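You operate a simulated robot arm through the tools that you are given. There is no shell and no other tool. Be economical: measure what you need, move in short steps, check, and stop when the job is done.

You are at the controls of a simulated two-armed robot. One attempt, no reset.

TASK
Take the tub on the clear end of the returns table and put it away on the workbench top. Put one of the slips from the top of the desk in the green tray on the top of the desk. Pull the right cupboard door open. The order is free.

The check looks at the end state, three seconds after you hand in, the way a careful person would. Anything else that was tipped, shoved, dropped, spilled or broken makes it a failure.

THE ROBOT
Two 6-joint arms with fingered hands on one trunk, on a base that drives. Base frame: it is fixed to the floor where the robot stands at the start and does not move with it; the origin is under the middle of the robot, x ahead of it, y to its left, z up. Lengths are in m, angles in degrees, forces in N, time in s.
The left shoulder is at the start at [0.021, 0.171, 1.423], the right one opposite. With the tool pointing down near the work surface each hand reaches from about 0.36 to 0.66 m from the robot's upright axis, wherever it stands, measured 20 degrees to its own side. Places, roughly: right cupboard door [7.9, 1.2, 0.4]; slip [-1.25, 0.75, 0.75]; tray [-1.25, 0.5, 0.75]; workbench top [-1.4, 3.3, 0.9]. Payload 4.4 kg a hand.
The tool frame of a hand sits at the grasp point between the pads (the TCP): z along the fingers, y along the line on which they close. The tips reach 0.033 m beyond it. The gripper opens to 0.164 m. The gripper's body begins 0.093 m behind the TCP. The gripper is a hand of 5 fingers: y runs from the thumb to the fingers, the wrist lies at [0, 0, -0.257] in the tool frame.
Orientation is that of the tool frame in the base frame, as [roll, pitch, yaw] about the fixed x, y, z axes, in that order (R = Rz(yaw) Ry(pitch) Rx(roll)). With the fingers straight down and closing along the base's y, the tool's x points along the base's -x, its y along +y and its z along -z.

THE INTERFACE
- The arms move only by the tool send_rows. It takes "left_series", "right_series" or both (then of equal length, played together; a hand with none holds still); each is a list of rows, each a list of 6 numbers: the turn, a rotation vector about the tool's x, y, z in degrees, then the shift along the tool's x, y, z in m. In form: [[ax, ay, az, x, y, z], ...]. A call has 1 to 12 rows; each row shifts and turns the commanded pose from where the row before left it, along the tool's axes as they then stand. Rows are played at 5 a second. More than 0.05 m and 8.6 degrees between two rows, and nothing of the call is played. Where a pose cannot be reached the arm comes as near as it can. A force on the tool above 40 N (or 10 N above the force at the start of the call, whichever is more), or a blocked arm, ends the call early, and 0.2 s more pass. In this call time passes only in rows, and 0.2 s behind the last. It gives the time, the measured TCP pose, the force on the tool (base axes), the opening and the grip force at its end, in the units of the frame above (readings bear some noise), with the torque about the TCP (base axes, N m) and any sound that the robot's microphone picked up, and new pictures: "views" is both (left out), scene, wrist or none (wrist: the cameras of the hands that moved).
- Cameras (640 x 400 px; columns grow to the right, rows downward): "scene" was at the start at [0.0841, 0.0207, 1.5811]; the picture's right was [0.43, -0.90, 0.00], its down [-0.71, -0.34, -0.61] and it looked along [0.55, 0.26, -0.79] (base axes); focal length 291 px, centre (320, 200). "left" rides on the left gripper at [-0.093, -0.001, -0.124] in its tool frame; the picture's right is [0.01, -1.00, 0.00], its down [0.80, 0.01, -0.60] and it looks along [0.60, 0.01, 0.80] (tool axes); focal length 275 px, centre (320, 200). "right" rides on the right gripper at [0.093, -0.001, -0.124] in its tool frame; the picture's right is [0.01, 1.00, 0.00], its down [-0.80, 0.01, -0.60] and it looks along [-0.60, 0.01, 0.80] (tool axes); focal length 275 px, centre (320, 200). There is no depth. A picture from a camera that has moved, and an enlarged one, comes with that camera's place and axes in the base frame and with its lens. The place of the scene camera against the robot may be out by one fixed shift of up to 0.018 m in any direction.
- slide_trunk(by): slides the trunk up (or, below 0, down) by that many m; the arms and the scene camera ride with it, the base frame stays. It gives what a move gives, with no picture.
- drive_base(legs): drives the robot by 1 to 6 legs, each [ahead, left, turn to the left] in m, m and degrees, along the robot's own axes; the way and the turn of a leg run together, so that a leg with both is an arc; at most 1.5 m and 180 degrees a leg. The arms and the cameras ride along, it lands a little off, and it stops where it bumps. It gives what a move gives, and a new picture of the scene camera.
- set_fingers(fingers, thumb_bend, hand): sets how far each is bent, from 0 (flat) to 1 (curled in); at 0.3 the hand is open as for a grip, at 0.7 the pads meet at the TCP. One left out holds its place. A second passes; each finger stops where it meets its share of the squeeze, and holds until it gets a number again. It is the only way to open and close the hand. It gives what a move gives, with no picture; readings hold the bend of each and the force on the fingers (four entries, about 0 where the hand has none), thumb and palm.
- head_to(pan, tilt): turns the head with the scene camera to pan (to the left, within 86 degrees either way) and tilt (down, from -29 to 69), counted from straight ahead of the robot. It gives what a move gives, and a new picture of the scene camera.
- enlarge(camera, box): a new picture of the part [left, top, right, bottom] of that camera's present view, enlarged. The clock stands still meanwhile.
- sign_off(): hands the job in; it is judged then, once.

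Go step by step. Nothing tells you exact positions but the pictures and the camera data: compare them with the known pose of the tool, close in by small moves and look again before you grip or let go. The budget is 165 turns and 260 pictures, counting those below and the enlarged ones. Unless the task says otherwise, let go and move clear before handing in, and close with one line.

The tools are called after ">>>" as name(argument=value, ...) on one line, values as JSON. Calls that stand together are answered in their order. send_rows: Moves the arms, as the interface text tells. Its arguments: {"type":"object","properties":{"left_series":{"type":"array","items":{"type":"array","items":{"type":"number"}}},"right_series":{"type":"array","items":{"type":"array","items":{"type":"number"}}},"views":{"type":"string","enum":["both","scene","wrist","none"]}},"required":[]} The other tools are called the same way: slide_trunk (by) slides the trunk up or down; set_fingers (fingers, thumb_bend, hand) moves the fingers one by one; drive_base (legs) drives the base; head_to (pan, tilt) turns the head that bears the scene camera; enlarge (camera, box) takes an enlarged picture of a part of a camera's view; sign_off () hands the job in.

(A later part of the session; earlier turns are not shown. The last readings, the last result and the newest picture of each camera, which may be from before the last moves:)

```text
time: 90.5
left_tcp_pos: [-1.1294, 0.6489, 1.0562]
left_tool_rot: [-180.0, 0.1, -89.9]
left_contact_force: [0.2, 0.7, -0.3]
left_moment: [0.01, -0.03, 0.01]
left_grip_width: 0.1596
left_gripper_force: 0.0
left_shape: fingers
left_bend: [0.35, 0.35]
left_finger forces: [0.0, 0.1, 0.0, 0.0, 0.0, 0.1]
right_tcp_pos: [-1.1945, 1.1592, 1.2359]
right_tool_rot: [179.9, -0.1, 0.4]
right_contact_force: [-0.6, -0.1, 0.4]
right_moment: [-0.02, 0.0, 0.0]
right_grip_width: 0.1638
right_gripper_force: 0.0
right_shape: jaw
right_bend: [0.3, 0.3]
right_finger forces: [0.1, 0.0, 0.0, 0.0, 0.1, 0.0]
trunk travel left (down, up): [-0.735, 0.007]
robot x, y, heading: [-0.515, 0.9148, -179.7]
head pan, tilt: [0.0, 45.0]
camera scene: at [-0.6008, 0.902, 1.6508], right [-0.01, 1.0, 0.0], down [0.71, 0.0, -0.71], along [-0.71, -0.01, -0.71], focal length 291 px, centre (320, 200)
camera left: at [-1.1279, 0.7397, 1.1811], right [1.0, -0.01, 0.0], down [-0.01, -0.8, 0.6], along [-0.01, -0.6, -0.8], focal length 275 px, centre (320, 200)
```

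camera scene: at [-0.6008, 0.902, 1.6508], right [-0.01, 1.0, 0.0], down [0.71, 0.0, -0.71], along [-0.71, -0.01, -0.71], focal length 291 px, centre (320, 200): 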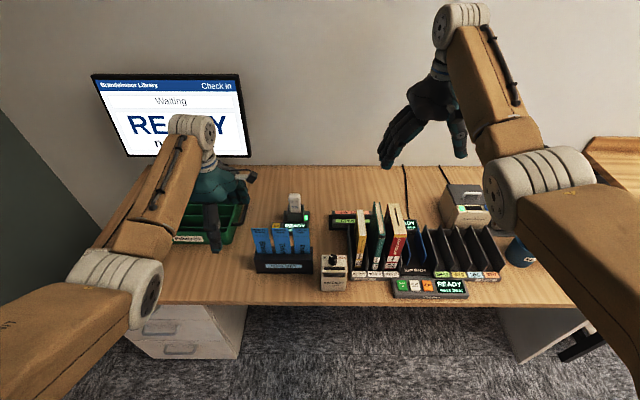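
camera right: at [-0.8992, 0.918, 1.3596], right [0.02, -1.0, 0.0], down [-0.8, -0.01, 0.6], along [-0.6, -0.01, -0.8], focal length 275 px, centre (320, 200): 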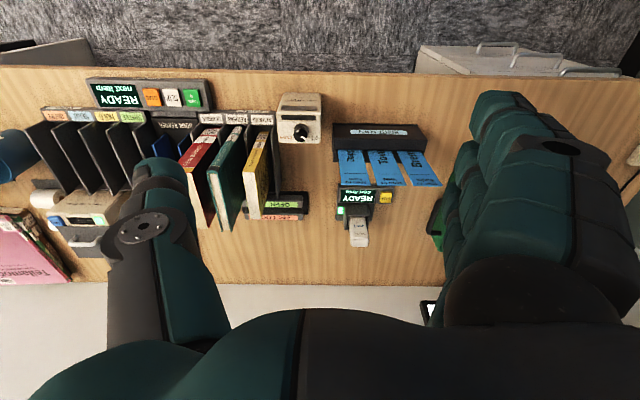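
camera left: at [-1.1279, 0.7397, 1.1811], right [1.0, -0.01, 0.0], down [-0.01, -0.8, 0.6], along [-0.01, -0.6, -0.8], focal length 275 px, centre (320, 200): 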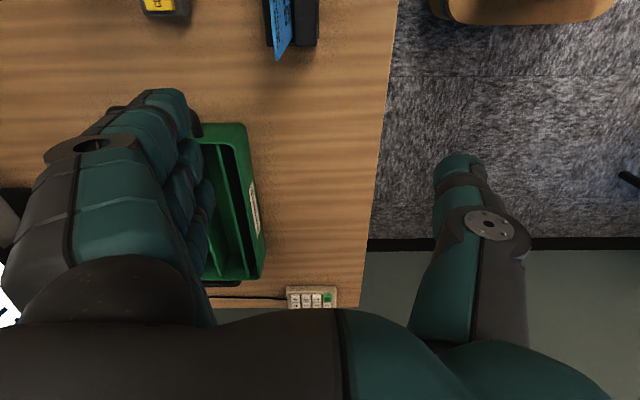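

The left camera confirms the slip plane at x≈-1.16. I'll move over it, still above its top.

>>> send_rows(left_series=[[0, 0, 0, -0.025, 0.01, 0], [0, 0, 0, -0.025, 0.01, 0], [0, 0, 0, -0.02, 0.01, 0]], views="both")

>>> enlarge(camera="scene", box=[200, 140, 360, 300])

```text
time: 91.3
left_tcp_pos: [-1.1578, 0.7156, 1.0568]
left_tool_rot: [-179.9, 0.0, -89.8]
left_contact_force: [0.2, 0.6, -0.3]
left_moment: [-0.04, 0.0, 0.0]
left_grip_width: 0.1591
left_gripper_force: 0.0
left_shape: fingers
left_bend: [0.35, 0.35]
left_finger forces: [0.1, 0.1, 0.0, 0.0, 0.1, 0.1]
right_tcp_pos: [-1.1946, 1.1587, 1.2349]
right_tool_rot: [179.9, 0.0, 0.4]
right_contact_force: [0.0, 1.0, -0.4]
right_moment: [-0.05, 0.02, 0.03]
right_grip_width: 0.1639
right_gripper_force: 0.1
right_shape: jaw
right_bend: [0.3, 0.3]
right_finger forces: [0.0, 0.0, 0.0, 0.0, 0.1, 0.0]
trunk travel left (down, up): [-0.735, 0.007]
robot x, y, heading: [-0.5124, 0.9166, -179.7]
head pan, tilt: [0.0, 45.0]
camera scene: at [-0.6, 0.9017, 1.6509], right [-0.01, 1.0, 0.0], down [0.71, 0.0, -0.71], along [-0.71, -0.01, -0.71], focal length 291 px, centre (320, 200)
camera left: at [-1.1571, 0.8085, 1.182], right [1.0, -0.01, 0.0], down [-0.01, -0.8, 0.6], along [0.0, -0.6, -0.8], focal length 275 px, centre (320, 200)
```

scene: 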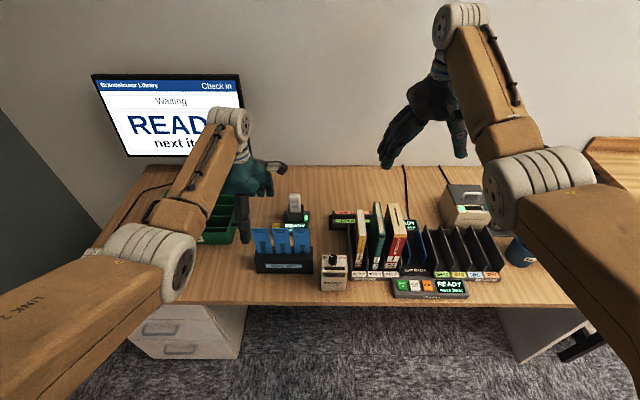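
left: 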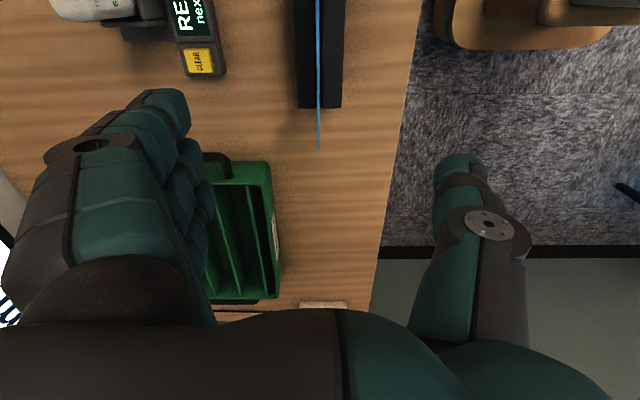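

```text
2.50 times, centred on (280, 220) of scene
camera zoom: at [-0.6, 0.9017, 1.6509], right [-0.01, 1.0, 0.0], down [0.71, 0.0, -0.71], along [-0.71, -0.01, -0.71], focal length 728 px, centre (420, 150)
```

zoom: 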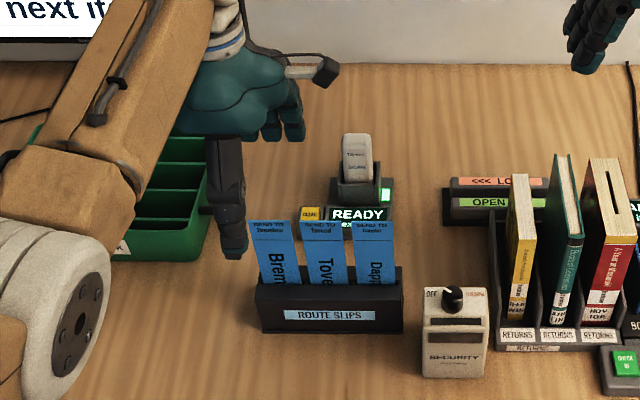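

The slip lies exactly under the finger midline (x≈-1.157) and starts at y≈0.704. I'll shift 1 cm further onto it and lower the hand around it.

>>> send_rows(left_series=[[0, 0, 0, -0.011, 0, 0.01], [0, 0, 0, 0, 0, 0.025], [0, 0, 0, 0, 0, 0.02], [0, 0, 0, 0, 0, 0.02]], views="both")

>>> enlarge(camera="scene", box=[200, 140, 360, 300])

```text
time: 92.3
left_tcp_pos: [-1.1588, 0.7292, 0.9822]
left_tool_rot: [179.9, 0.2, -90.1]
left_contact_force: [-0.1, 0.1, 0.8]
left_moment: [-0.04, -0.02, 0.02]
left_grip_width: 0.1593
left_gripper_force: 0.1
left_shape: fingers
left_bend: [0.35, 0.35]
left_finger forces: [0.0, 0.0, 0.0, 0.0, 0.0, 0.1]
right_tcp_pos: [-1.1942, 1.1582, 1.2347]
right_tool_rot: [-180.0, 0.0, 0.5]
right_contact_force: [-0.1, 0.2, -0.3]
right_moment: [-0.01, 0.01, -0.02]
right_grip_width: 0.1636
right_gripper_force: 0.0
right_shape: jaw
right_bend: [0.3, 0.3]
right_finger forces: [0.0, 0.0, 0.1, 0.0, 0.0, 0.0]
trunk travel left (down, up): [-0.735, 0.007]
robot x, y, heading: [-0.5142, 0.9158, -179.9]
head pan, tilt: [0.0, 45.0]
camera scene: at [-0.6003, 0.9011, 1.6509], right [-0.01, 1.0, 0.0], down [0.71, 0.0, -0.71], along [-0.71, -0.01, -0.71], focal length 291 px, centre (320, 200)
camera left: at [-1.1571, 0.8207, 1.1069], right [1.0, -0.01, 0.0], down [-0.01, -0.8, 0.6], along [-0.01, -0.6, -0.8], focal length 275 px, centre (320, 200)
```

scene: 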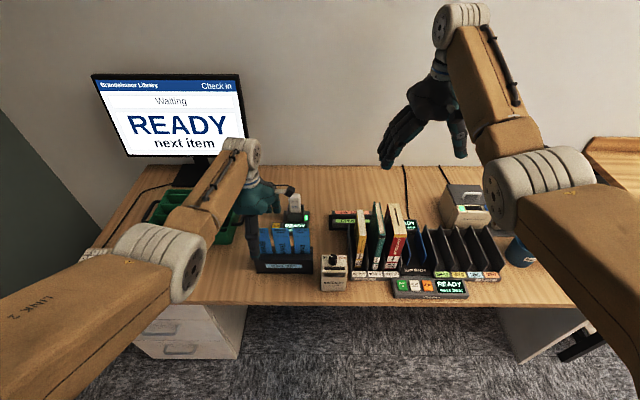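
left: 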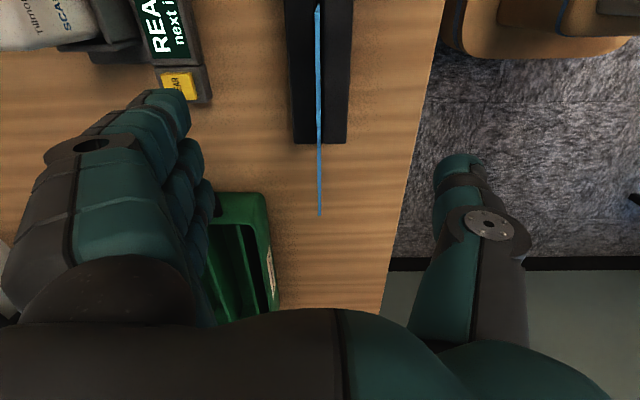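

```text
2.50 times, centred on (280, 220) of scene
camera zoom: at [-0.6003, 0.9011, 1.6509], right [-0.01, 1.0, 0.0], down [0.71, 0.0, -0.71], along [-0.71, -0.01, -0.71], focal length 728 px, centre (420, 150)
```

zoom: 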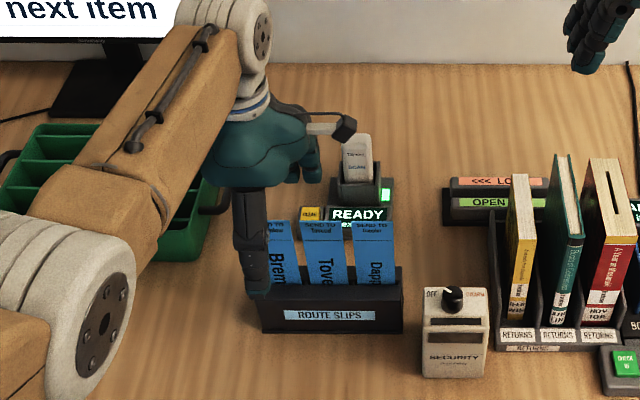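

Alignment is good: the slip is midway between thumb and fingers. I'll lower 2 cm more and close gently.

>>> send_rows(left_series=[[0, 0, 0, 0, 0, 0.01], [0, 0, 0, 0, 0, 0.01]], views="none")

>>> set_fingers(hand="left", fingers=0.6, thumb_bend=0.6)

>>> enlarge(camera="left", box=[160, 0, 480, 300])

>>> enlarge(camera="scene", box=[200, 140, 360, 300])

```text
time: 92.9
left_tcp_pos: [-1.159, 0.7281, 0.9622]
left_tool_rot: [180.0, 0.1, -89.8]
left_contact_force: [-0.8, 0.0, -0.2]
left_moment: [-0.02, -0.02, 0.02]
left_grip_width: 0.159
left_gripper_force: 0.0
left_shape: fingers
left_bend: [0.35, 0.35]
left_finger forces: [0.0, 0.0, 0.0, 0.0, 0.0, 0.0]
right_tcp_pos: [-1.1939, 1.1579, 1.2339]
right_tool_rot: [180.0, -0.1, 0.4]
right_contact_force: [-0.1, 0.6, -0.3]
right_moment: [0.0, 0.0, 0.0]
right_grip_width: 0.1638
right_gripper_force: 0.0
right_shape: jaw
right_bend: [0.3, 0.3]
right_finger forces: [0.1, 0.0, 0.0, 0.1, 0.1, 0.0]
trunk travel left (down, up): [-0.735, 0.007]
robot x, y, heading: [-0.5134, 0.9143, -179.6]
head pan, tilt: [0.0, 45.0]
```

```text
time: 93.9
left_tcp_pos: [-1.1582, 0.7279, 0.9637]
left_tool_rot: [179.9, 0.3, -89.9]
left_contact_force: [0.3, -0.1, 0.4]
left_moment: [-0.01, 0.0, 0.0]
left_grip_width: 0.0636
left_gripper_force: 0.0
left_shape: fingers
left_bend: [0.6, 0.6]
left_finger forces: [0.0, 0.0, 0.0, 0.1, 0.0, 0.1]
right_tcp_pos: [-1.1939, 1.1579, 1.2357]
right_tool_rot: [-180.0, 0.0, 0.4]
right_contact_force: [-0.4, 0.0, 0.3]
right_moment: [0.01, 0.02, -0.03]
right_grip_width: 0.1638
right_gripper_force: 0.0
right_shape: jaw
right_bend: [0.3, 0.3]
right_finger forces: [0.0, 0.0, 0.1, 0.0, 0.1, 0.1]
trunk travel left (down, up): [-0.735, 0.007]
robot x, y, heading: [-0.5149, 0.9083, -179.5]
head pan, tilt: [0.0, 45.0]
```

```text
1.33 times, centred on (320, 150) of left
camera zoom: at [-1.1566, 0.8198, 1.0869], right [1.0, -0.01, 0.0], down [-0.01, -0.8, 0.6], along [-0.01, -0.6, -0.8], focal length 367 px, centre (320, 267)
```

zoom: 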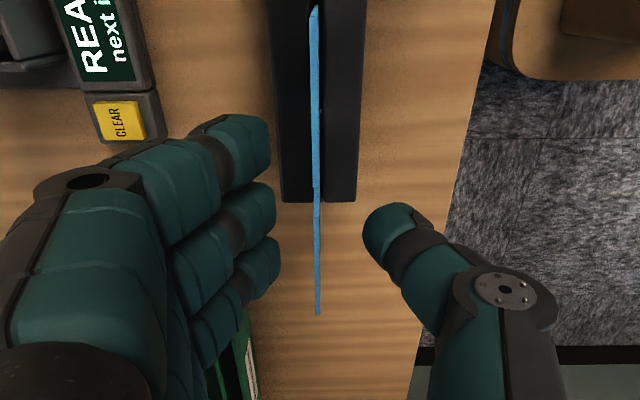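

```text
2.50 times, centred on (280, 220) of scene
camera zoom: at [-0.5998, 0.901, 1.6509], right [-0.01, 1.0, 0.0], down [0.71, 0.01, -0.71], along [-0.71, -0.01, -0.71], focal length 728 px, centre (420, 150)
```

zoom: 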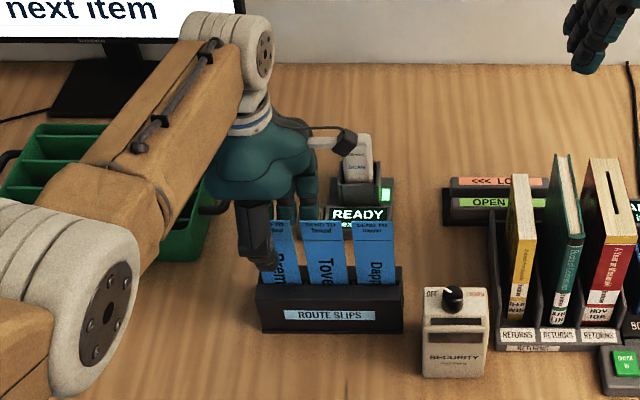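

The top finger would touch the neighbouring slip, so I'll shift 1.2 cm outward before closing.

>>> send_rows(left_series=[[0, 0, 0, 0.012, 0, 0]], views="none")

>>> set_fingers(hand="left", fingers=0.68, thumb_bend=0.68)

>>> enlarge(camera="left", box=[160, 0, 480, 300])

```text
time: 94.3
left_tcp_pos: [-1.1592, 0.7155, 0.9623]
left_tool_rot: [-180.0, 0.2, -89.9]
left_contact_force: [0.8, 0.2, -0.8]
left_moment: [0.03, -0.01, -0.03]
left_grip_width: 0.0638
left_gripper_force: 0.0
left_shape: fingers
left_bend: [0.6, 0.6]
left_finger forces: [0.1, 0.0, 0.1, 0.0, 0.0, 0.0]
right_tcp_pos: [-1.1944, 1.1563, 1.2355]
right_tool_rot: [179.9, 0.0, 0.4]
right_contact_force: [0.6, 0.2, -0.5]
right_moment: [0.01, -0.05, -0.01]
right_grip_width: 0.1637
right_gripper_force: 0.1
right_shape: jaw
right_bend: [0.3, 0.3]
right_finger forces: [0.0, 0.0, 0.0, 0.1, 0.0, 0.0]
trunk travel left (down, up): [-0.735, 0.007]
robot x, y, heading: [-0.512, 0.9134, -179.4]
head pan, tilt: [0.0, 45.0]
```

```text
time: 95.3
left_tcp_pos: [-1.1591, 0.7145, 0.9629]
left_tool_rot: [180.0, 0.2, -89.8]
left_contact_force: [-0.1, 0.0, -0.7]
left_moment: [0.0, -0.01, 0.01]
left_grip_width: 0.0399
left_gripper_force: 0.0
left_shape: fingers
left_bend: [0.68, 0.68]
left_finger forces: [0.0, 0.0, 0.0, 0.0, 0.0, 0.0]
right_tcp_pos: [-1.1942, 1.1582, 1.2355]
right_tool_rot: [-180.0, 0.1, 0.4]
right_contact_force: [-1.2, -0.5, -0.3]
right_moment: [0.04, 0.0, -0.02]
right_grip_width: 0.1638
right_gripper_force: 0.1
right_shape: jaw
right_bend: [0.3, 0.3]
right_finger forces: [0.1, 0.1, 0.0, 0.0, 0.1, 0.0]
trunk travel left (down, up): [-0.735, 0.007]
robot x, y, heading: [-0.5119, 0.917, -179.5]
head pan, tilt: [0.0, 45.0]
```

```text
1.33 times, centred on (320, 150) of left
camera zoom: at [-1.1572, 0.8075, 1.0867], right [1.0, -0.01, 0.0], down [-0.01, -0.8, 0.6], along [-0.01, -0.6, -0.8], focal length 367 px, centre (320, 267)
```

zoom: 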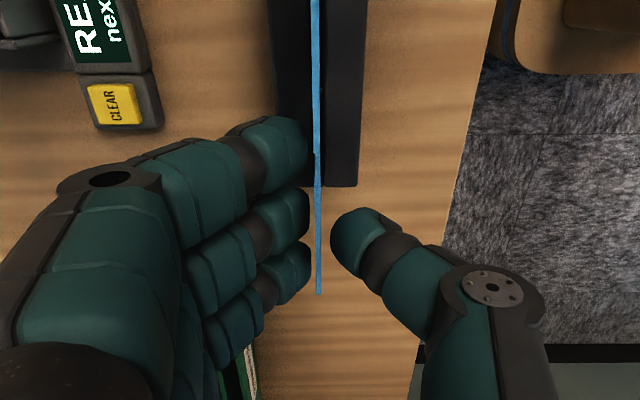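

Nearly touching on both sides; I'll close the rest of the way.

>>> set_fingers(hand="left", fingers=0.76, thumb_bend=0.78)

>>> enlarge(camera="left", box=[160, 0, 480, 300])

>>> enlarge(camera="scene", box=[200, 140, 360, 300])

```text
time: 96.3
left_tcp_pos: [-1.1577, 0.7149, 0.9627]
left_tool_rot: [179.9, 0.2, -89.8]
left_contact_force: [-0.1, 0.5, 0.3]
left_moment: [0.0, -0.02, -0.01]
left_grip_width: 0.0331
left_gripper_force: 22.1
left_shape: fingers
left_bend: [0.73, 0.73]
left_finger forces: [0.8, 9.4, 12.4, 0.0, 22.8, 0.0]
right_tcp_pos: [-1.1947, 1.1583, 1.2344]
right_tool_rot: [180.0, 0.1, 0.4]
right_contact_force: [-0.1, 0.2, 0.3]
right_moment: [0.01, -0.02, -0.02]
right_grip_width: 0.1639
right_gripper_force: 0.1
right_shape: jaw
right_bend: [0.3, 0.3]
right_finger forces: [0.1, 0.0, 0.0, 0.0, 0.1, 0.0]
trunk travel left (down, up): [-0.735, 0.007]
robot x, y, heading: [-0.5069, 0.9118, -179.6]
head pan, tilt: [0.0, 45.0]
```

```text
1.33 times, centred on (320, 150) of left
camera zoom: at [-1.1572, 0.8076, 1.0867], right [1.0, -0.01, 0.0], down [-0.01, -0.8, 0.6], along [-0.01, -0.6, -0.8], focal length 367 px, centre (320, 267)
```

zoom: 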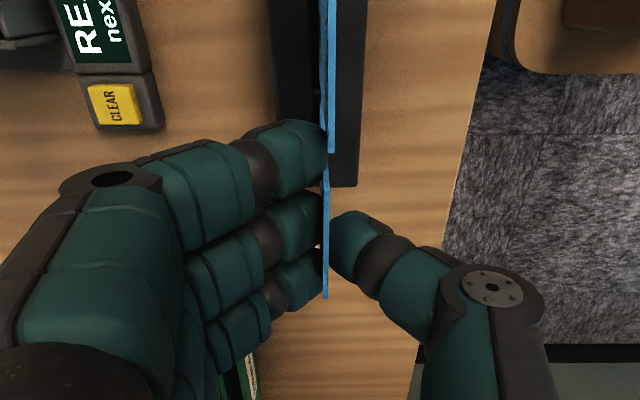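

```text
2.50 times, centred on (280, 220) of scene
camera zoom: at [-0.5998, 0.901, 1.6509], right [-0.01, 1.0, 0.0], down [0.71, 0.01, -0.71], along [-0.71, -0.01, -0.71], focal length 728 px, centre (420, 150)
```

zoom: 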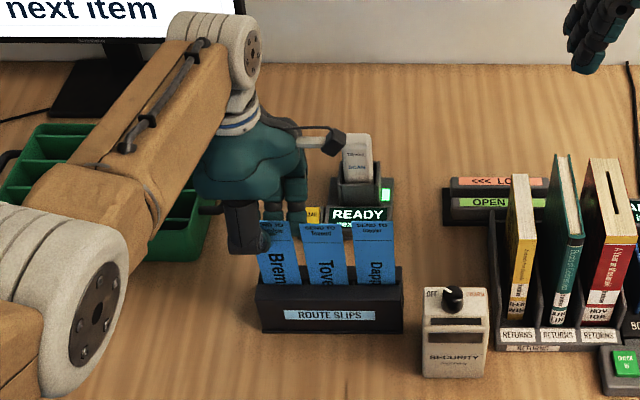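

The slip is pinched. I'll ease the hand back 4 mm to relieve the neighbouring slip, then lift slowly.

>>> send_rows(left_series=[[0, 0, 0, 0, 0.004, 0], [0, 0, 0, 0, 0, -0.01], [0, 0, 0, 0, 0, -0.015]], views="wrist")

>>> enlarge(camera="scene", box=[200, 140, 360, 300])

```text
time: 97.1
left_tcp_pos: [-1.1624, 0.7153, 0.9878]
left_tool_rot: [-179.9, 0.2, -89.9]
left_contact_force: [0.1, -0.2, -0.1]
left_moment: [0.0, 0.03, 0.0]
left_grip_width: 0.0329
left_gripper_force: 22.7
left_shape: fingers
left_bend: [0.73, 0.73]
left_finger forces: [0.8, 9.5, 12.5, 0.0, 22.9, 0.2]
right_tcp_pos: [-1.1941, 1.1578, 1.2342]
right_tool_rot: [179.9, 0.1, 0.4]
right_contact_force: [-0.3, -0.3, 0.9]
right_moment: [-0.03, 0.04, 0.01]
right_grip_width: 0.1638
right_gripper_force: 0.3
right_shape: jaw
right_bend: [0.3, 0.3]
right_finger forces: [0.0, 0.1, 0.0, 0.0, 0.0, 0.0]
trunk travel left (down, up): [-0.735, 0.007]
robot x, y, heading: [-0.5124, 0.9153, -179.6]
head pan, tilt: [0.0, 45.0]
camera left: at [-1.161, 0.8075, 1.1115], right [1.0, -0.01, 0.0], down [-0.01, -0.8, 0.6], along [-0.01, -0.6, -0.8], focal length 275 px, centre (320, 200)
```

left: 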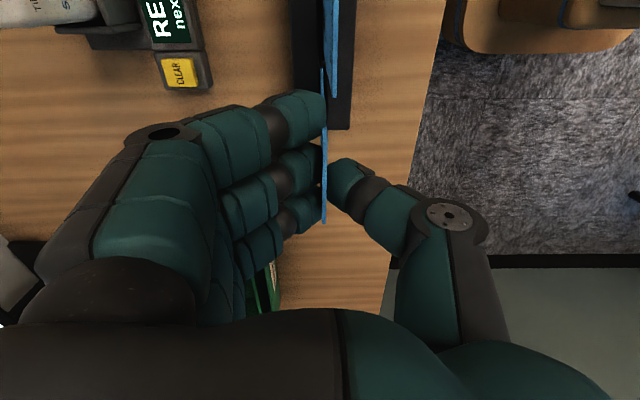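

```text
2.50 times, centred on (280, 220) of scene
camera zoom: at [-0.5997, 0.901, 1.6509], right [-0.01, 1.0, 0.0], down [0.71, 0.0, -0.71], along [-0.71, -0.01, -0.71], focal length 728 px, centre (420, 150)
```

zoom: 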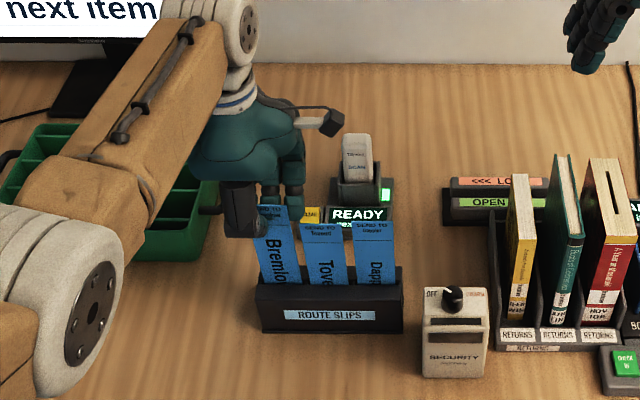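

The slip rises alone and its neighbour stays put. Continuing the lift.

>>> send_rows(left_series=[[0, 0, 0, 0, 0, -0.02], [0, 0, 0, 0, 0, -0.02], [0, 0, 0, 0, 0, -0.02], [0, 0, 0, 0, 0, -0.02], [0, 0, 0, 0, 0, -0.02], [0, 0, 0, 0, 0, -0.02]], views="both")

>>> enlarge(camera="scene", box=[120, 120, 360, 300])

```text
time: 98.5
left_tcp_pos: [-1.163, 0.7141, 1.1084]
left_tool_rot: [180.0, 0.1, -89.9]
left_contact_force: [-0.2, -0.4, 0.3]
left_moment: [-0.01, 0.02, -0.02]
left_grip_width: 0.0328
left_gripper_force: 22.7
left_shape: fingers
left_bend: [0.73, 0.73]
left_finger forces: [0.8, 9.6, 12.7, 0.0, 23.1, 0.0]
right_tcp_pos: [-1.1937, 1.158, 1.236]
right_tool_rot: [179.9, 0.0, 0.5]
right_contact_force: [0.1, -0.7, 0.2]
right_moment: [0.02, 0.02, 0.01]
right_grip_width: 0.164
right_gripper_force: 0.1
right_shape: jaw
right_bend: [0.3, 0.3]
right_finger forces: [0.1, 0.0, 0.1, 0.0, 0.0, 0.0]
trunk travel left (down, up): [-0.735, 0.007]
robot x, y, heading: [-0.5122, 0.9145, -179.3]
head pan, tilt: [0.0, 45.0]
camera scene: at [-0.5995, 0.9011, 1.6509], right [-0.01, 1.0, 0.0], down [0.71, 0.0, -0.71], along [-0.71, -0.01, -0.71], focal length 291 px, centre (320, 200)
camera left: at [-1.1611, 0.8075, 1.2325], right [1.0, -0.01, 0.0], down [-0.01, -0.8, 0.6], along [-0.01, -0.6, -0.8], focal length 275 px, centre (320, 200)
```

scene: 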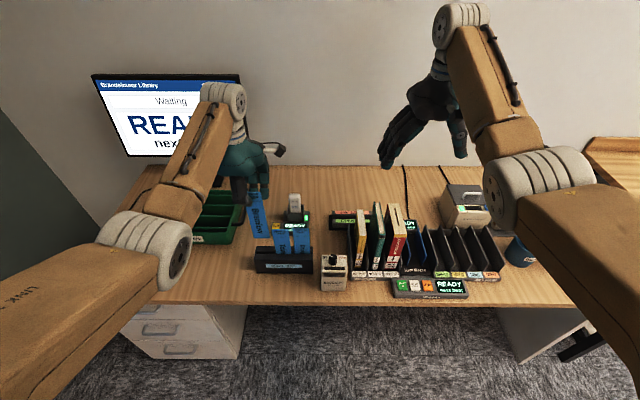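
left: 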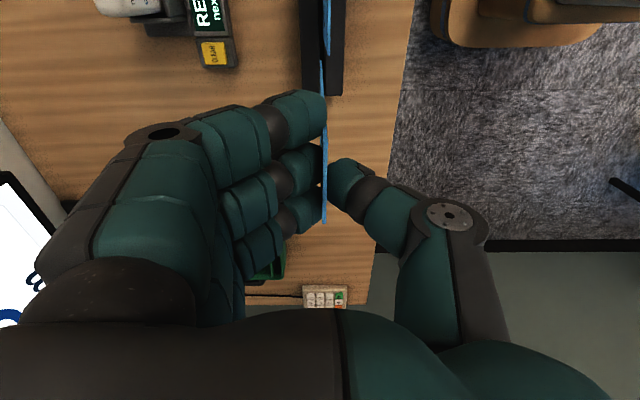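

```text
2.22 times, centred on (240, 210) of scene
camera zoom: at [-0.5995, 0.9011, 1.6509], right [-0.01, 1.0, 0.0], down [0.71, 0.0, -0.71], along [-0.71, -0.01, -0.71], focal length 647 px, centre (498, 178)
```

zoom: 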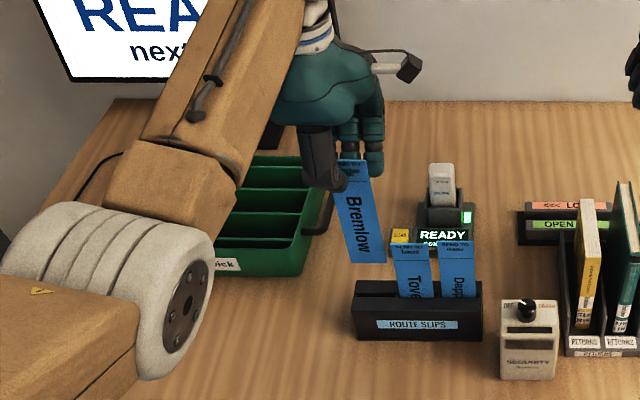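

The slip is out of the holder (bottom about z 0.95) and nothing else moved. I'll drive so the hand comes over the tray.

>>> drive_base(legs=[[0, 0.285, 0], [0.12, 0, 0]])

>>> enlarge(camera="left", box=[0, 0, 640, 400])

>>> enlarge(camera="scene", box=[160, 140, 400, 320])

```text
time: 101.3
left_tcp_pos: [-1.2818, 0.4316, 1.1084]
left_tool_rot: [-180.0, 0.2, -90.0]
left_contact_force: [-0.2, 0.4, 0.0]
left_moment: [-0.04, -0.02, 0.0]
left_grip_width: 0.0328
left_gripper_force: 23.5
left_shape: fingers
left_bend: [0.73, 0.73]
left_finger forces: [0.8, 9.6, 12.7, 0.0, 23.0, 0.0]
right_tcp_pos: [-1.3118, 0.8729, 1.2351]
right_tool_rot: [179.9, -0.1, 0.3]
right_contact_force: [0.4, 0.6, -0.1]
right_moment: [-0.01, -0.02, -0.01]
right_grip_width: 0.1642
right_gripper_force: 0.1
right_shape: jaw
right_bend: [0.3, 0.3]
right_finger forces: [0.0, 0.0, 0.0, 0.0, 0.1, 0.0]
trunk travel left (down, up): [-0.735, 0.007]
robot x, y, heading: [-0.6285, 0.6269, -179.8]
head pan, tilt: [0.0, 45.0]
camera scene: at [-0.7174, 0.6157, 1.6509], right [-0.01, 1.0, 0.0], down [0.71, 0.0, -0.71], along [-0.71, 0.0, -0.71], focal length 291 px, centre (320, 200)
```

scene: 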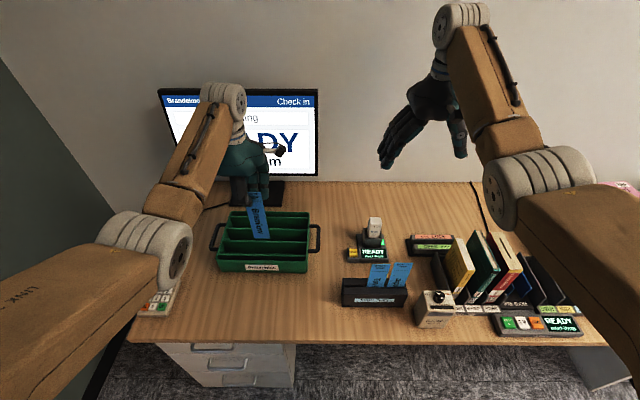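

```text
1.00 times, centred on (320, 200) of left (not enlarged: the box is as wide or as high as the picture)
camera zoom: at [-1.2789, 0.523, 1.232], right [1.0, -0.01, 0.0], down [-0.01, -0.8, 0.6], along [-0.01, -0.6, -0.8], focal length 275 px, centre (320, 200)
```

zoom: 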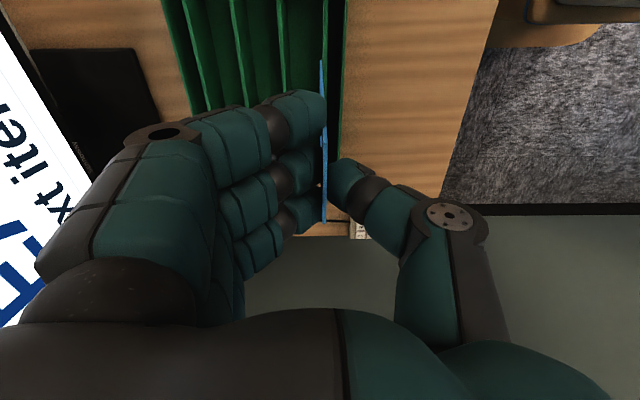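

```text
2.22 times, centred on (280, 230) of scene
camera zoom: at [-0.7174, 0.6157, 1.6509], right [-0.01, 1.0, 0.0], down [0.71, 0.0, -0.71], along [-0.71, 0.0, -0.71], focal length 647 px, centre (409, 133)
```

zoom: 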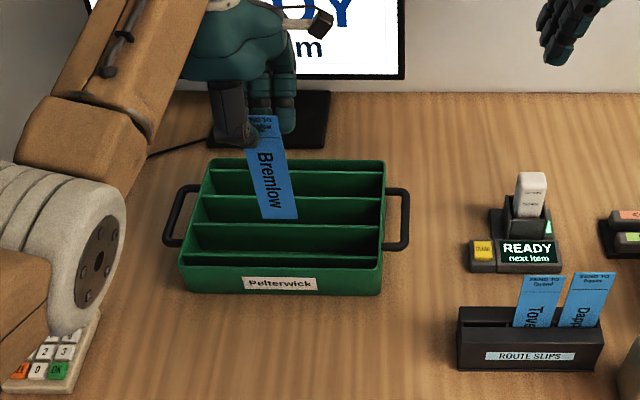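

The slip hangs over the tray's front compartments. I'll check more closely which compartment is below it.

>>> enlarge(camera="left", box=[160, 0, 400, 150])

>>> enlarge(camera="scene", box=[210, 180, 330, 280])

```text
2.67 times, centred on (280, 75) of left
camera zoom: at [-1.2789, 0.523, 1.232], right [1.0, -0.01, 0.0], down [-0.01, -0.8, 0.6], along [-0.01, -0.6, -0.8], focal length 734 px, centre (427, 533)
```

zoom: 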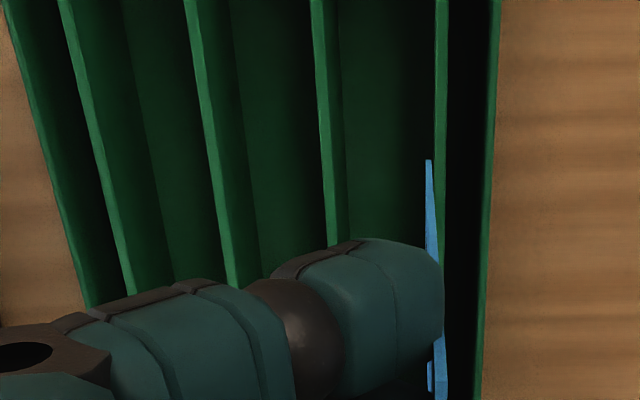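

```text
4.00 times, centred on (270, 230) of scene
camera zoom: at [-0.7174, 0.6157, 1.6509], right [-0.01, 1.0, 0.0], down [0.71, 0.0, -0.71], along [-0.71, 0.0, -0.71], focal length 1164 px, centre (520, 80)
```

zoom: 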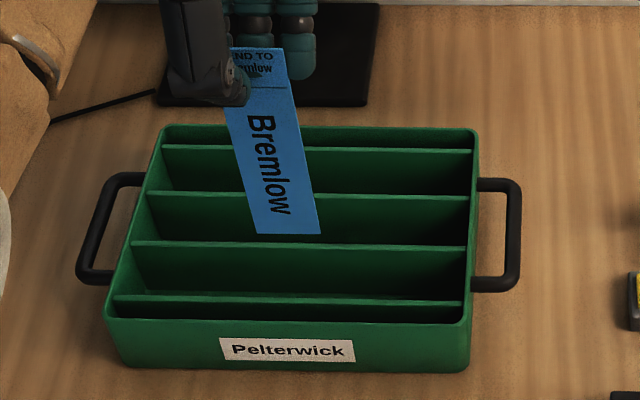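

There's a thin divider almost under the slip, so I'll shift 2.5 cm back to the middle of the second compartment (x≈-1.303), then lower partway.

>>> send_rows(left_series=[[0, 0, 0, 0, 0.0125, 0], [0, 0, 0, 0, 0.0125, 0], [0, 0, 0, 0, 0, 0.02], [0, 0, 0, 0, 0, 0.02], [0, 0, 0, 0, 0, 0.02]], views="both")

>>> enlarge(camera="scene", box=[210, 180, 330, 280])

>>> enlarge(camera="left", box=[220, 0, 420, 125])

```text
time: 102.5
left_tcp_pos: [-1.3056, 0.4295, 1.0479]
left_tool_rot: [179.9, 0.3, -90.0]
left_contact_force: [-0.1, -0.1, -0.2]
left_moment: [0.03, 0.01, 0.0]
left_grip_width: 0.0329
left_gripper_force: 23.2
left_shape: fingers
left_bend: [0.73, 0.73]
left_finger forces: [0.9, 9.6, 12.7, 0.0, 23.0, 0.1]
right_tcp_pos: [-1.3116, 0.8729, 1.2345]
right_tool_rot: [179.9, 0.0, 0.2]
right_contact_force: [0.0, 1.0, 0.9]
right_moment: [0.02, -0.02, 0.01]
right_grip_width: 0.1638
right_gripper_force: 0.1
right_shape: jaw
right_bend: [0.3, 0.3]
right_finger forces: [0.0, 0.0, 0.0, 0.0, 0.0, 0.0]
trunk travel left (down, up): [-0.735, 0.007]
robot x, y, heading: [-0.63, 0.6279, -179.7]
head pan, tilt: [0.0, 45.0]
camera scene: at [-0.7178, 0.6152, 1.6509], right [-0.01, 1.0, 0.0], down [0.71, 0.0, -0.71], along [-0.71, 0.0, -0.71], focal length 291 px, centre (320, 200)
camera left: at [-1.3043, 0.5227, 1.1718], right [1.0, -0.01, 0.0], down [-0.01, -0.8, 0.6], along [-0.01, -0.6, -0.8], focal length 275 px, centre (320, 200)
```

scene: 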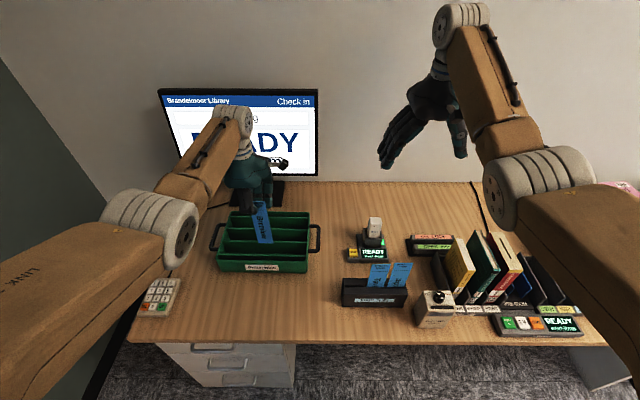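
left: 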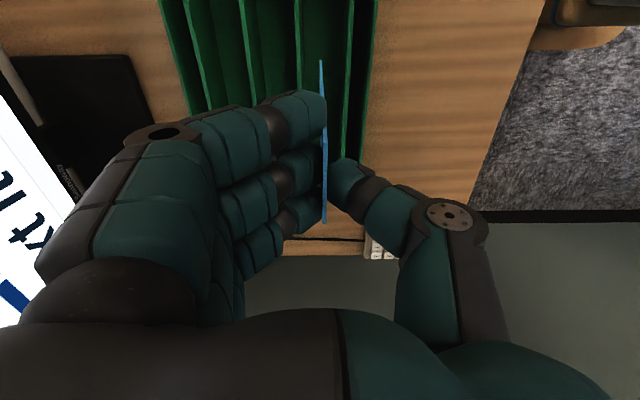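

```text
4.00 times, centred on (270, 230) of scene
camera zoom: at [-0.7178, 0.6152, 1.6509], right [-0.01, 1.0, 0.0], down [0.71, 0.0, -0.71], along [-0.71, 0.0, -0.71], focal length 1164 px, centre (520, 80)
```

zoom: 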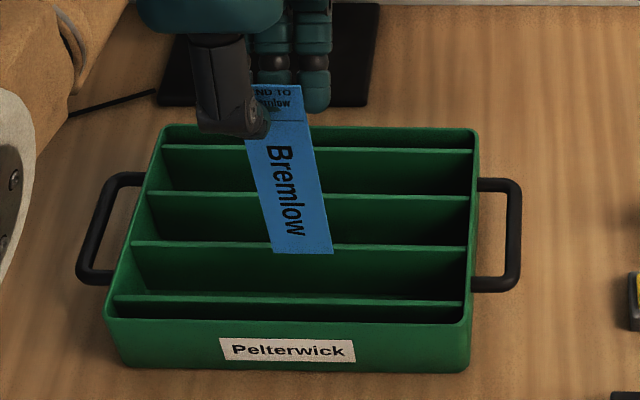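

```text
3.20 times, centred on (320, 62) of left
camera zoom: at [-1.3043, 0.5227, 1.1718], right [1.0, -0.01, 0.0], down [-0.01, -0.8, 0.6], along [-0.01, -0.6, -0.8], focal length 881 px, centre (320, 640)
```

zoom: 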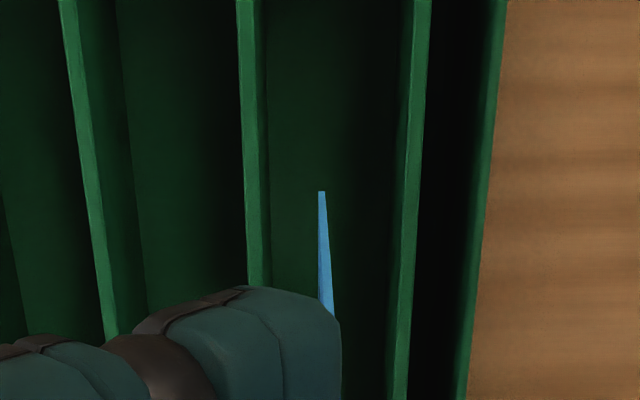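

The slip is centred over the second compartment. Lowering further.

>>> send_rows(left_series=[[0, 0, 0, 0, 0, 0.02], [0, 0, 0, 0, 0, 0.02], [0, 0, 0, 0, 0, 0.02]], views="none")

>>> enlarge(camera="scene", box=[210, 180, 330, 280])

>>> enlarge(camera="left", box=[180, 0, 460, 250])

```text
time: 103.3
left_tcp_pos: [-1.3028, 0.4297, 0.9885]
left_tool_rot: [179.9, 0.1, -90.0]
left_contact_force: [0.0, 0.2, 0.3]
left_moment: [-0.02, -0.01, 0.04]
left_grip_width: 0.0325
left_gripper_force: 23.0
left_shape: fingers
left_bend: [0.74, 0.73]
left_finger forces: [0.8, 9.7, 12.8, 0.0, 23.0, 0.1]
left hand out of reach, approached as far as the arm can: row 3
right_tcp_pos: [-1.3114, 0.8732, 1.2349]
right_tool_rot: [-180.0, 0.0, 0.3]
right_contact_force: [-0.4, -0.2, 0.2]
right_moment: [0.02, 0.01, -0.01]
right_grip_width: 0.1637
right_gripper_force: 0.1
right_shape: jaw
right_bend: [0.3, 0.3]
right_finger forces: [0.0, 0.1, 0.0, 0.1, 0.0, 0.1]
trunk travel left (down, up): [-0.735, 0.007]
robot x, y, heading: [-0.6267, 0.6238, -179.7]
head pan, tilt: [0.0, 45.0]
```

```text
4.00 times, centred on (270, 230) of scene
camera zoom: at [-0.7174, 0.6153, 1.6509], right [-0.01, 1.0, 0.0], down [0.71, 0.0, -0.71], along [-0.71, 0.0, -0.71], focal length 1164 px, centre (520, 80)
```

zoom: 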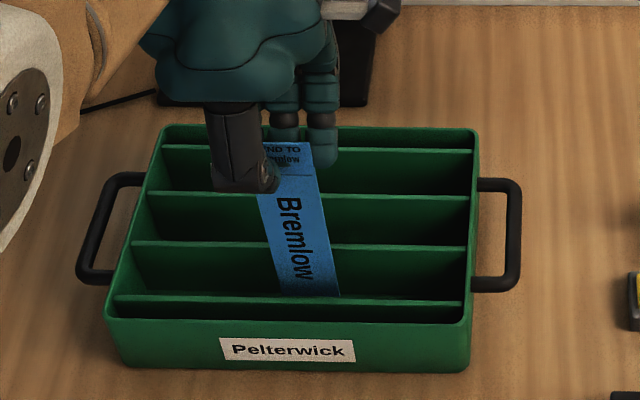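

```text
1.60 times, centred on (320, 125) of left
camera zoom: at [-1.3016, 0.522, 1.1134], right [1.0, -0.01, 0.0], down [-0.01, -0.8, 0.6], along [-0.01, -0.6, -0.8], focal length 440 px, centre (320, 320)
```

zoom: 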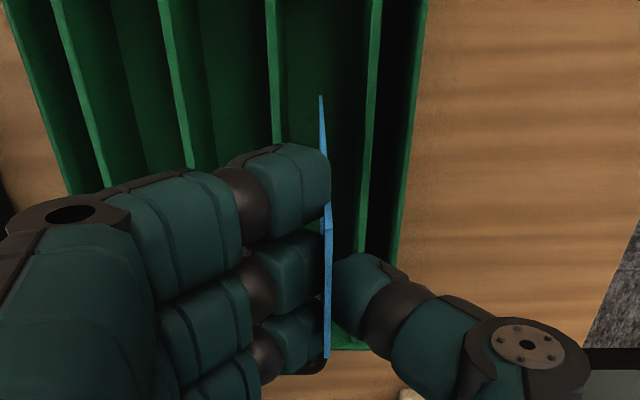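

The slip is inside the compartment, about 2–3 cm off its floor, and the arm is at its limit. I'll lower the trunk slightly.

>>> slide_trunk(by=-0.02)

>>> enlarge(camera="scene", box=[210, 180, 330, 280])

```text
time: 104.0
left_tcp_pos: [-1.3026, 0.4291, 0.9698]
left_tool_rot: [180.0, 0.2, -89.9]
left_contact_force: [-0.2, 0.1, -0.4]
left_moment: [0.01, 0.0, 0.02]
left_grip_width: 0.0328
left_gripper_force: 22.9
left_shape: fingers
left_bend: [0.74, 0.73]
left_finger forces: [0.9, 9.7, 12.8, 0.0, 23.1, 0.0]
right_tcp_pos: [-1.3127, 0.8734, 1.2165]
right_tool_rot: [-180.0, -0.1, 0.3]
right_contact_force: [0.7, -0.4, -0.5]
right_moment: [0.0, 0.01, -0.01]
right_grip_width: 0.1639
right_gripper_force: 0.1
right_shape: jaw
right_bend: [0.3, 0.3]
right_finger forces: [0.0, 0.0, 0.0, 0.0, 0.0, 0.0]
trunk travel left (down, up): [-0.715, 0.027]
robot x, y, heading: [-0.6299, 0.6259, -179.7]
head pan, tilt: [0.0, 45.0]
```

```text
4.00 times, centred on (270, 230) of scene
camera zoom: at [-0.717, 0.6152, 1.6309], right [-0.01, 1.0, 0.0], down [0.71, 0.0, -0.71], along [-0.71, 0.0, -0.71], focal length 1164 px, centre (520, 80)
```

zoom: 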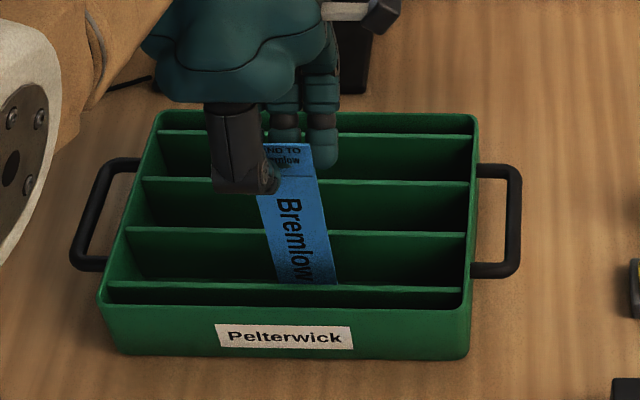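

Now the slip's lower end is behind the divider. I'll go down a bit more and then release.

>>> slide_trunk(by=-0.012)

>>> set_fingers(hand="left", fingers=0.62, thumb_bend=0.6)

>>> enlarge(camera="scene", box=[210, 180, 330, 280])

>>> enlarge(camera="left", box=[180, 0, 460, 250])

```text
time: 104.6
left_tcp_pos: [-1.301, 0.4297, 0.9587]
left_tool_rot: [-180.0, 0.2, -90.0]
left_contact_force: [-0.1, 0.1, 0.0]
left_moment: [-0.03, -0.01, 0.0]
left_grip_width: 0.0329
left_gripper_force: 23.9
left_shape: fingers
left_bend: [0.74, 0.73]
left_finger forces: [0.8, 9.8, 13.3, 0.1, 23.9, 0.0]
right_tcp_pos: [-1.3107, 0.8734, 1.204]
right_tool_rot: [180.0, 0.0, 0.3]
right_contact_force: [0.3, 0.3, -0.8]
right_moment: [0.01, 0.02, -0.01]
right_grip_width: 0.164
right_gripper_force: 0.0
right_shape: jaw
right_bend: [0.3, 0.3]
right_finger forces: [0.0, 0.0, 0.0, 0.0, 0.1, 0.0]
trunk travel left (down, up): [-0.703, 0.039]
robot x, y, heading: [-0.6321, 0.6259, -179.8]
head pan, tilt: [0.0, 45.0]
```

```text
time: 105.6
left_tcp_pos: [-1.3013, 0.4301, 0.9577]
left_tool_rot: [180.0, 0.2, -90.0]
left_contact_force: [0.3, -0.2, 0.2]
left_moment: [-0.02, 0.02, 0.04]
left_grip_width: 0.0583
left_gripper_force: 0.0
left_shape: fingers
left_bend: [0.62, 0.6]
left_finger forces: [0.0, 0.0, 0.0, 0.0, 0.0, 0.0]
right_tcp_pos: [-1.3113, 0.8725, 1.2044]
right_tool_rot: [-180.0, 0.0, 0.3]
right_contact_force: [-0.2, 0.9, 0.1]
right_moment: [-0.01, 0.03, 0.01]
right_grip_width: 0.1638
right_gripper_force: 0.1
right_shape: jaw
right_bend: [0.3, 0.3]
right_finger forces: [0.0, 0.0, 0.1, 0.1, 0.1, 0.0]
trunk travel left (down, up): [-0.703, 0.039]
robot x, y, heading: [-0.6299, 0.6233, -179.6]
head pan, tilt: [0.0, 45.0]
```

```text
4.00 times, centred on (270, 230) of scene
camera zoom: at [-0.7174, 0.6153, 1.6189], right [-0.01, 1.0, 0.0], down [0.71, 0.0, -0.71], along [-0.71, 0.0, -0.71], focal length 1164 px, centre (520, 80)
```

zoom: 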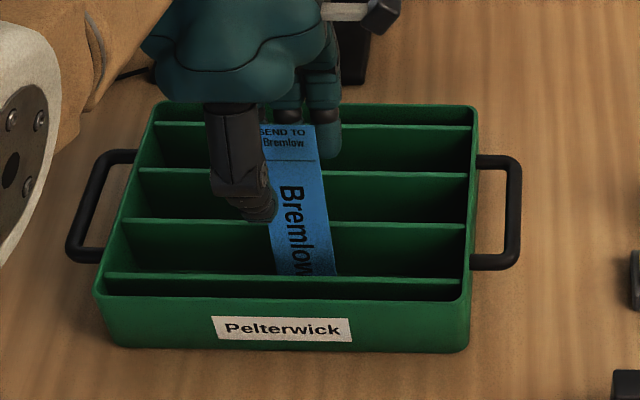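

```text
1.60 times, centred on (320, 125) of left
camera zoom: at [-1.3007, 0.5221, 1.0814], right [1.0, -0.01, 0.0], down [-0.01, -0.8, 0.6], along [-0.01, -0.6, -0.8], focal length 440 px, centre (320, 320)
```

zoom: 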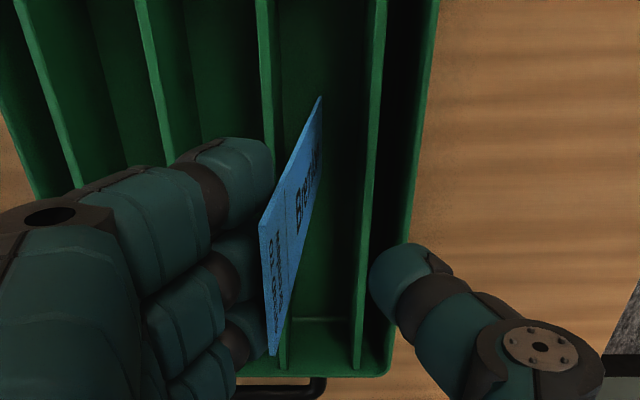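

The slip is taller than the tray and would tip over backward if I let go like this. I'll regrip it, lift it clear, and then lay it lengthwise in the compartment by tilting the hand.

>>> set_fingers(hand="left", fingers=0.76, thumb_bend=0.78)

>>> enlarge(camera="left", box=[180, 0, 460, 250])

>>> enlarge(camera="scene", box=[210, 180, 330, 280])

```text
time: 106.6
left_tcp_pos: [-1.3023, 0.4302, 0.9573]
left_tool_rot: [-180.0, 0.1, -90.0]
left_contact_force: [-0.6, -0.3, 0.0]
left_moment: [-0.02, -0.01, -0.02]
left_grip_width: 0.0331
left_gripper_force: 22.0
left_shape: fingers
left_bend: [0.74, 0.72]
left_finger forces: [0.8, 8.8, 12.5, 0.1, 22.2, 0.0]
right_tcp_pos: [-1.3122, 0.8723, 1.2037]
right_tool_rot: [179.9, 0.0, 0.3]
right_contact_force: [0.5, 0.2, 0.5]
right_moment: [0.01, 0.02, 0.0]
right_grip_width: 0.164
right_gripper_force: 0.2
right_shape: jaw
right_bend: [0.3, 0.3]
right_finger forces: [0.0, 0.0, 0.1, 0.1, 0.0, 0.1]
trunk travel left (down, up): [-0.703, 0.039]
robot x, y, heading: [-0.6307, 0.6282, -179.6]
head pan, tilt: [0.0, 45.0]
```

```text
1.60 times, centred on (320, 125) of left
camera zoom: at [-1.3008, 0.5221, 1.0813], right [1.0, -0.01, 0.0], down [-0.01, -0.8, 0.6], along [-0.01, -0.6, -0.8], focal length 440 px, centre (320, 320)
```

zoom: 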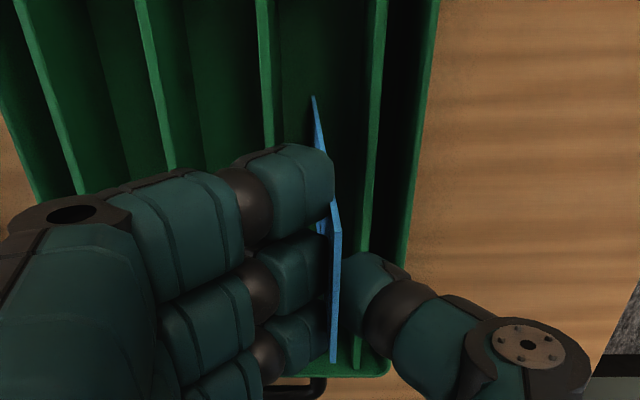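

```text
4.00 times, centred on (270, 230) of scene
camera zoom: at [-0.7176, 0.6153, 1.6189], right [-0.01, 1.0, 0.0], down [0.71, 0.0, -0.71], along [-0.71, 0.0, -0.71], focal length 1164 px, centre (520, 80)
```

zoom: 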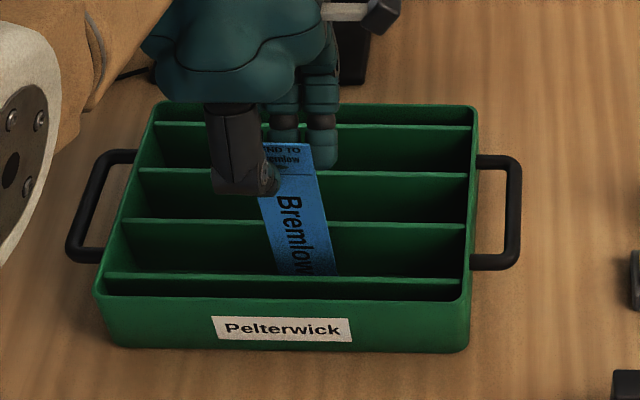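

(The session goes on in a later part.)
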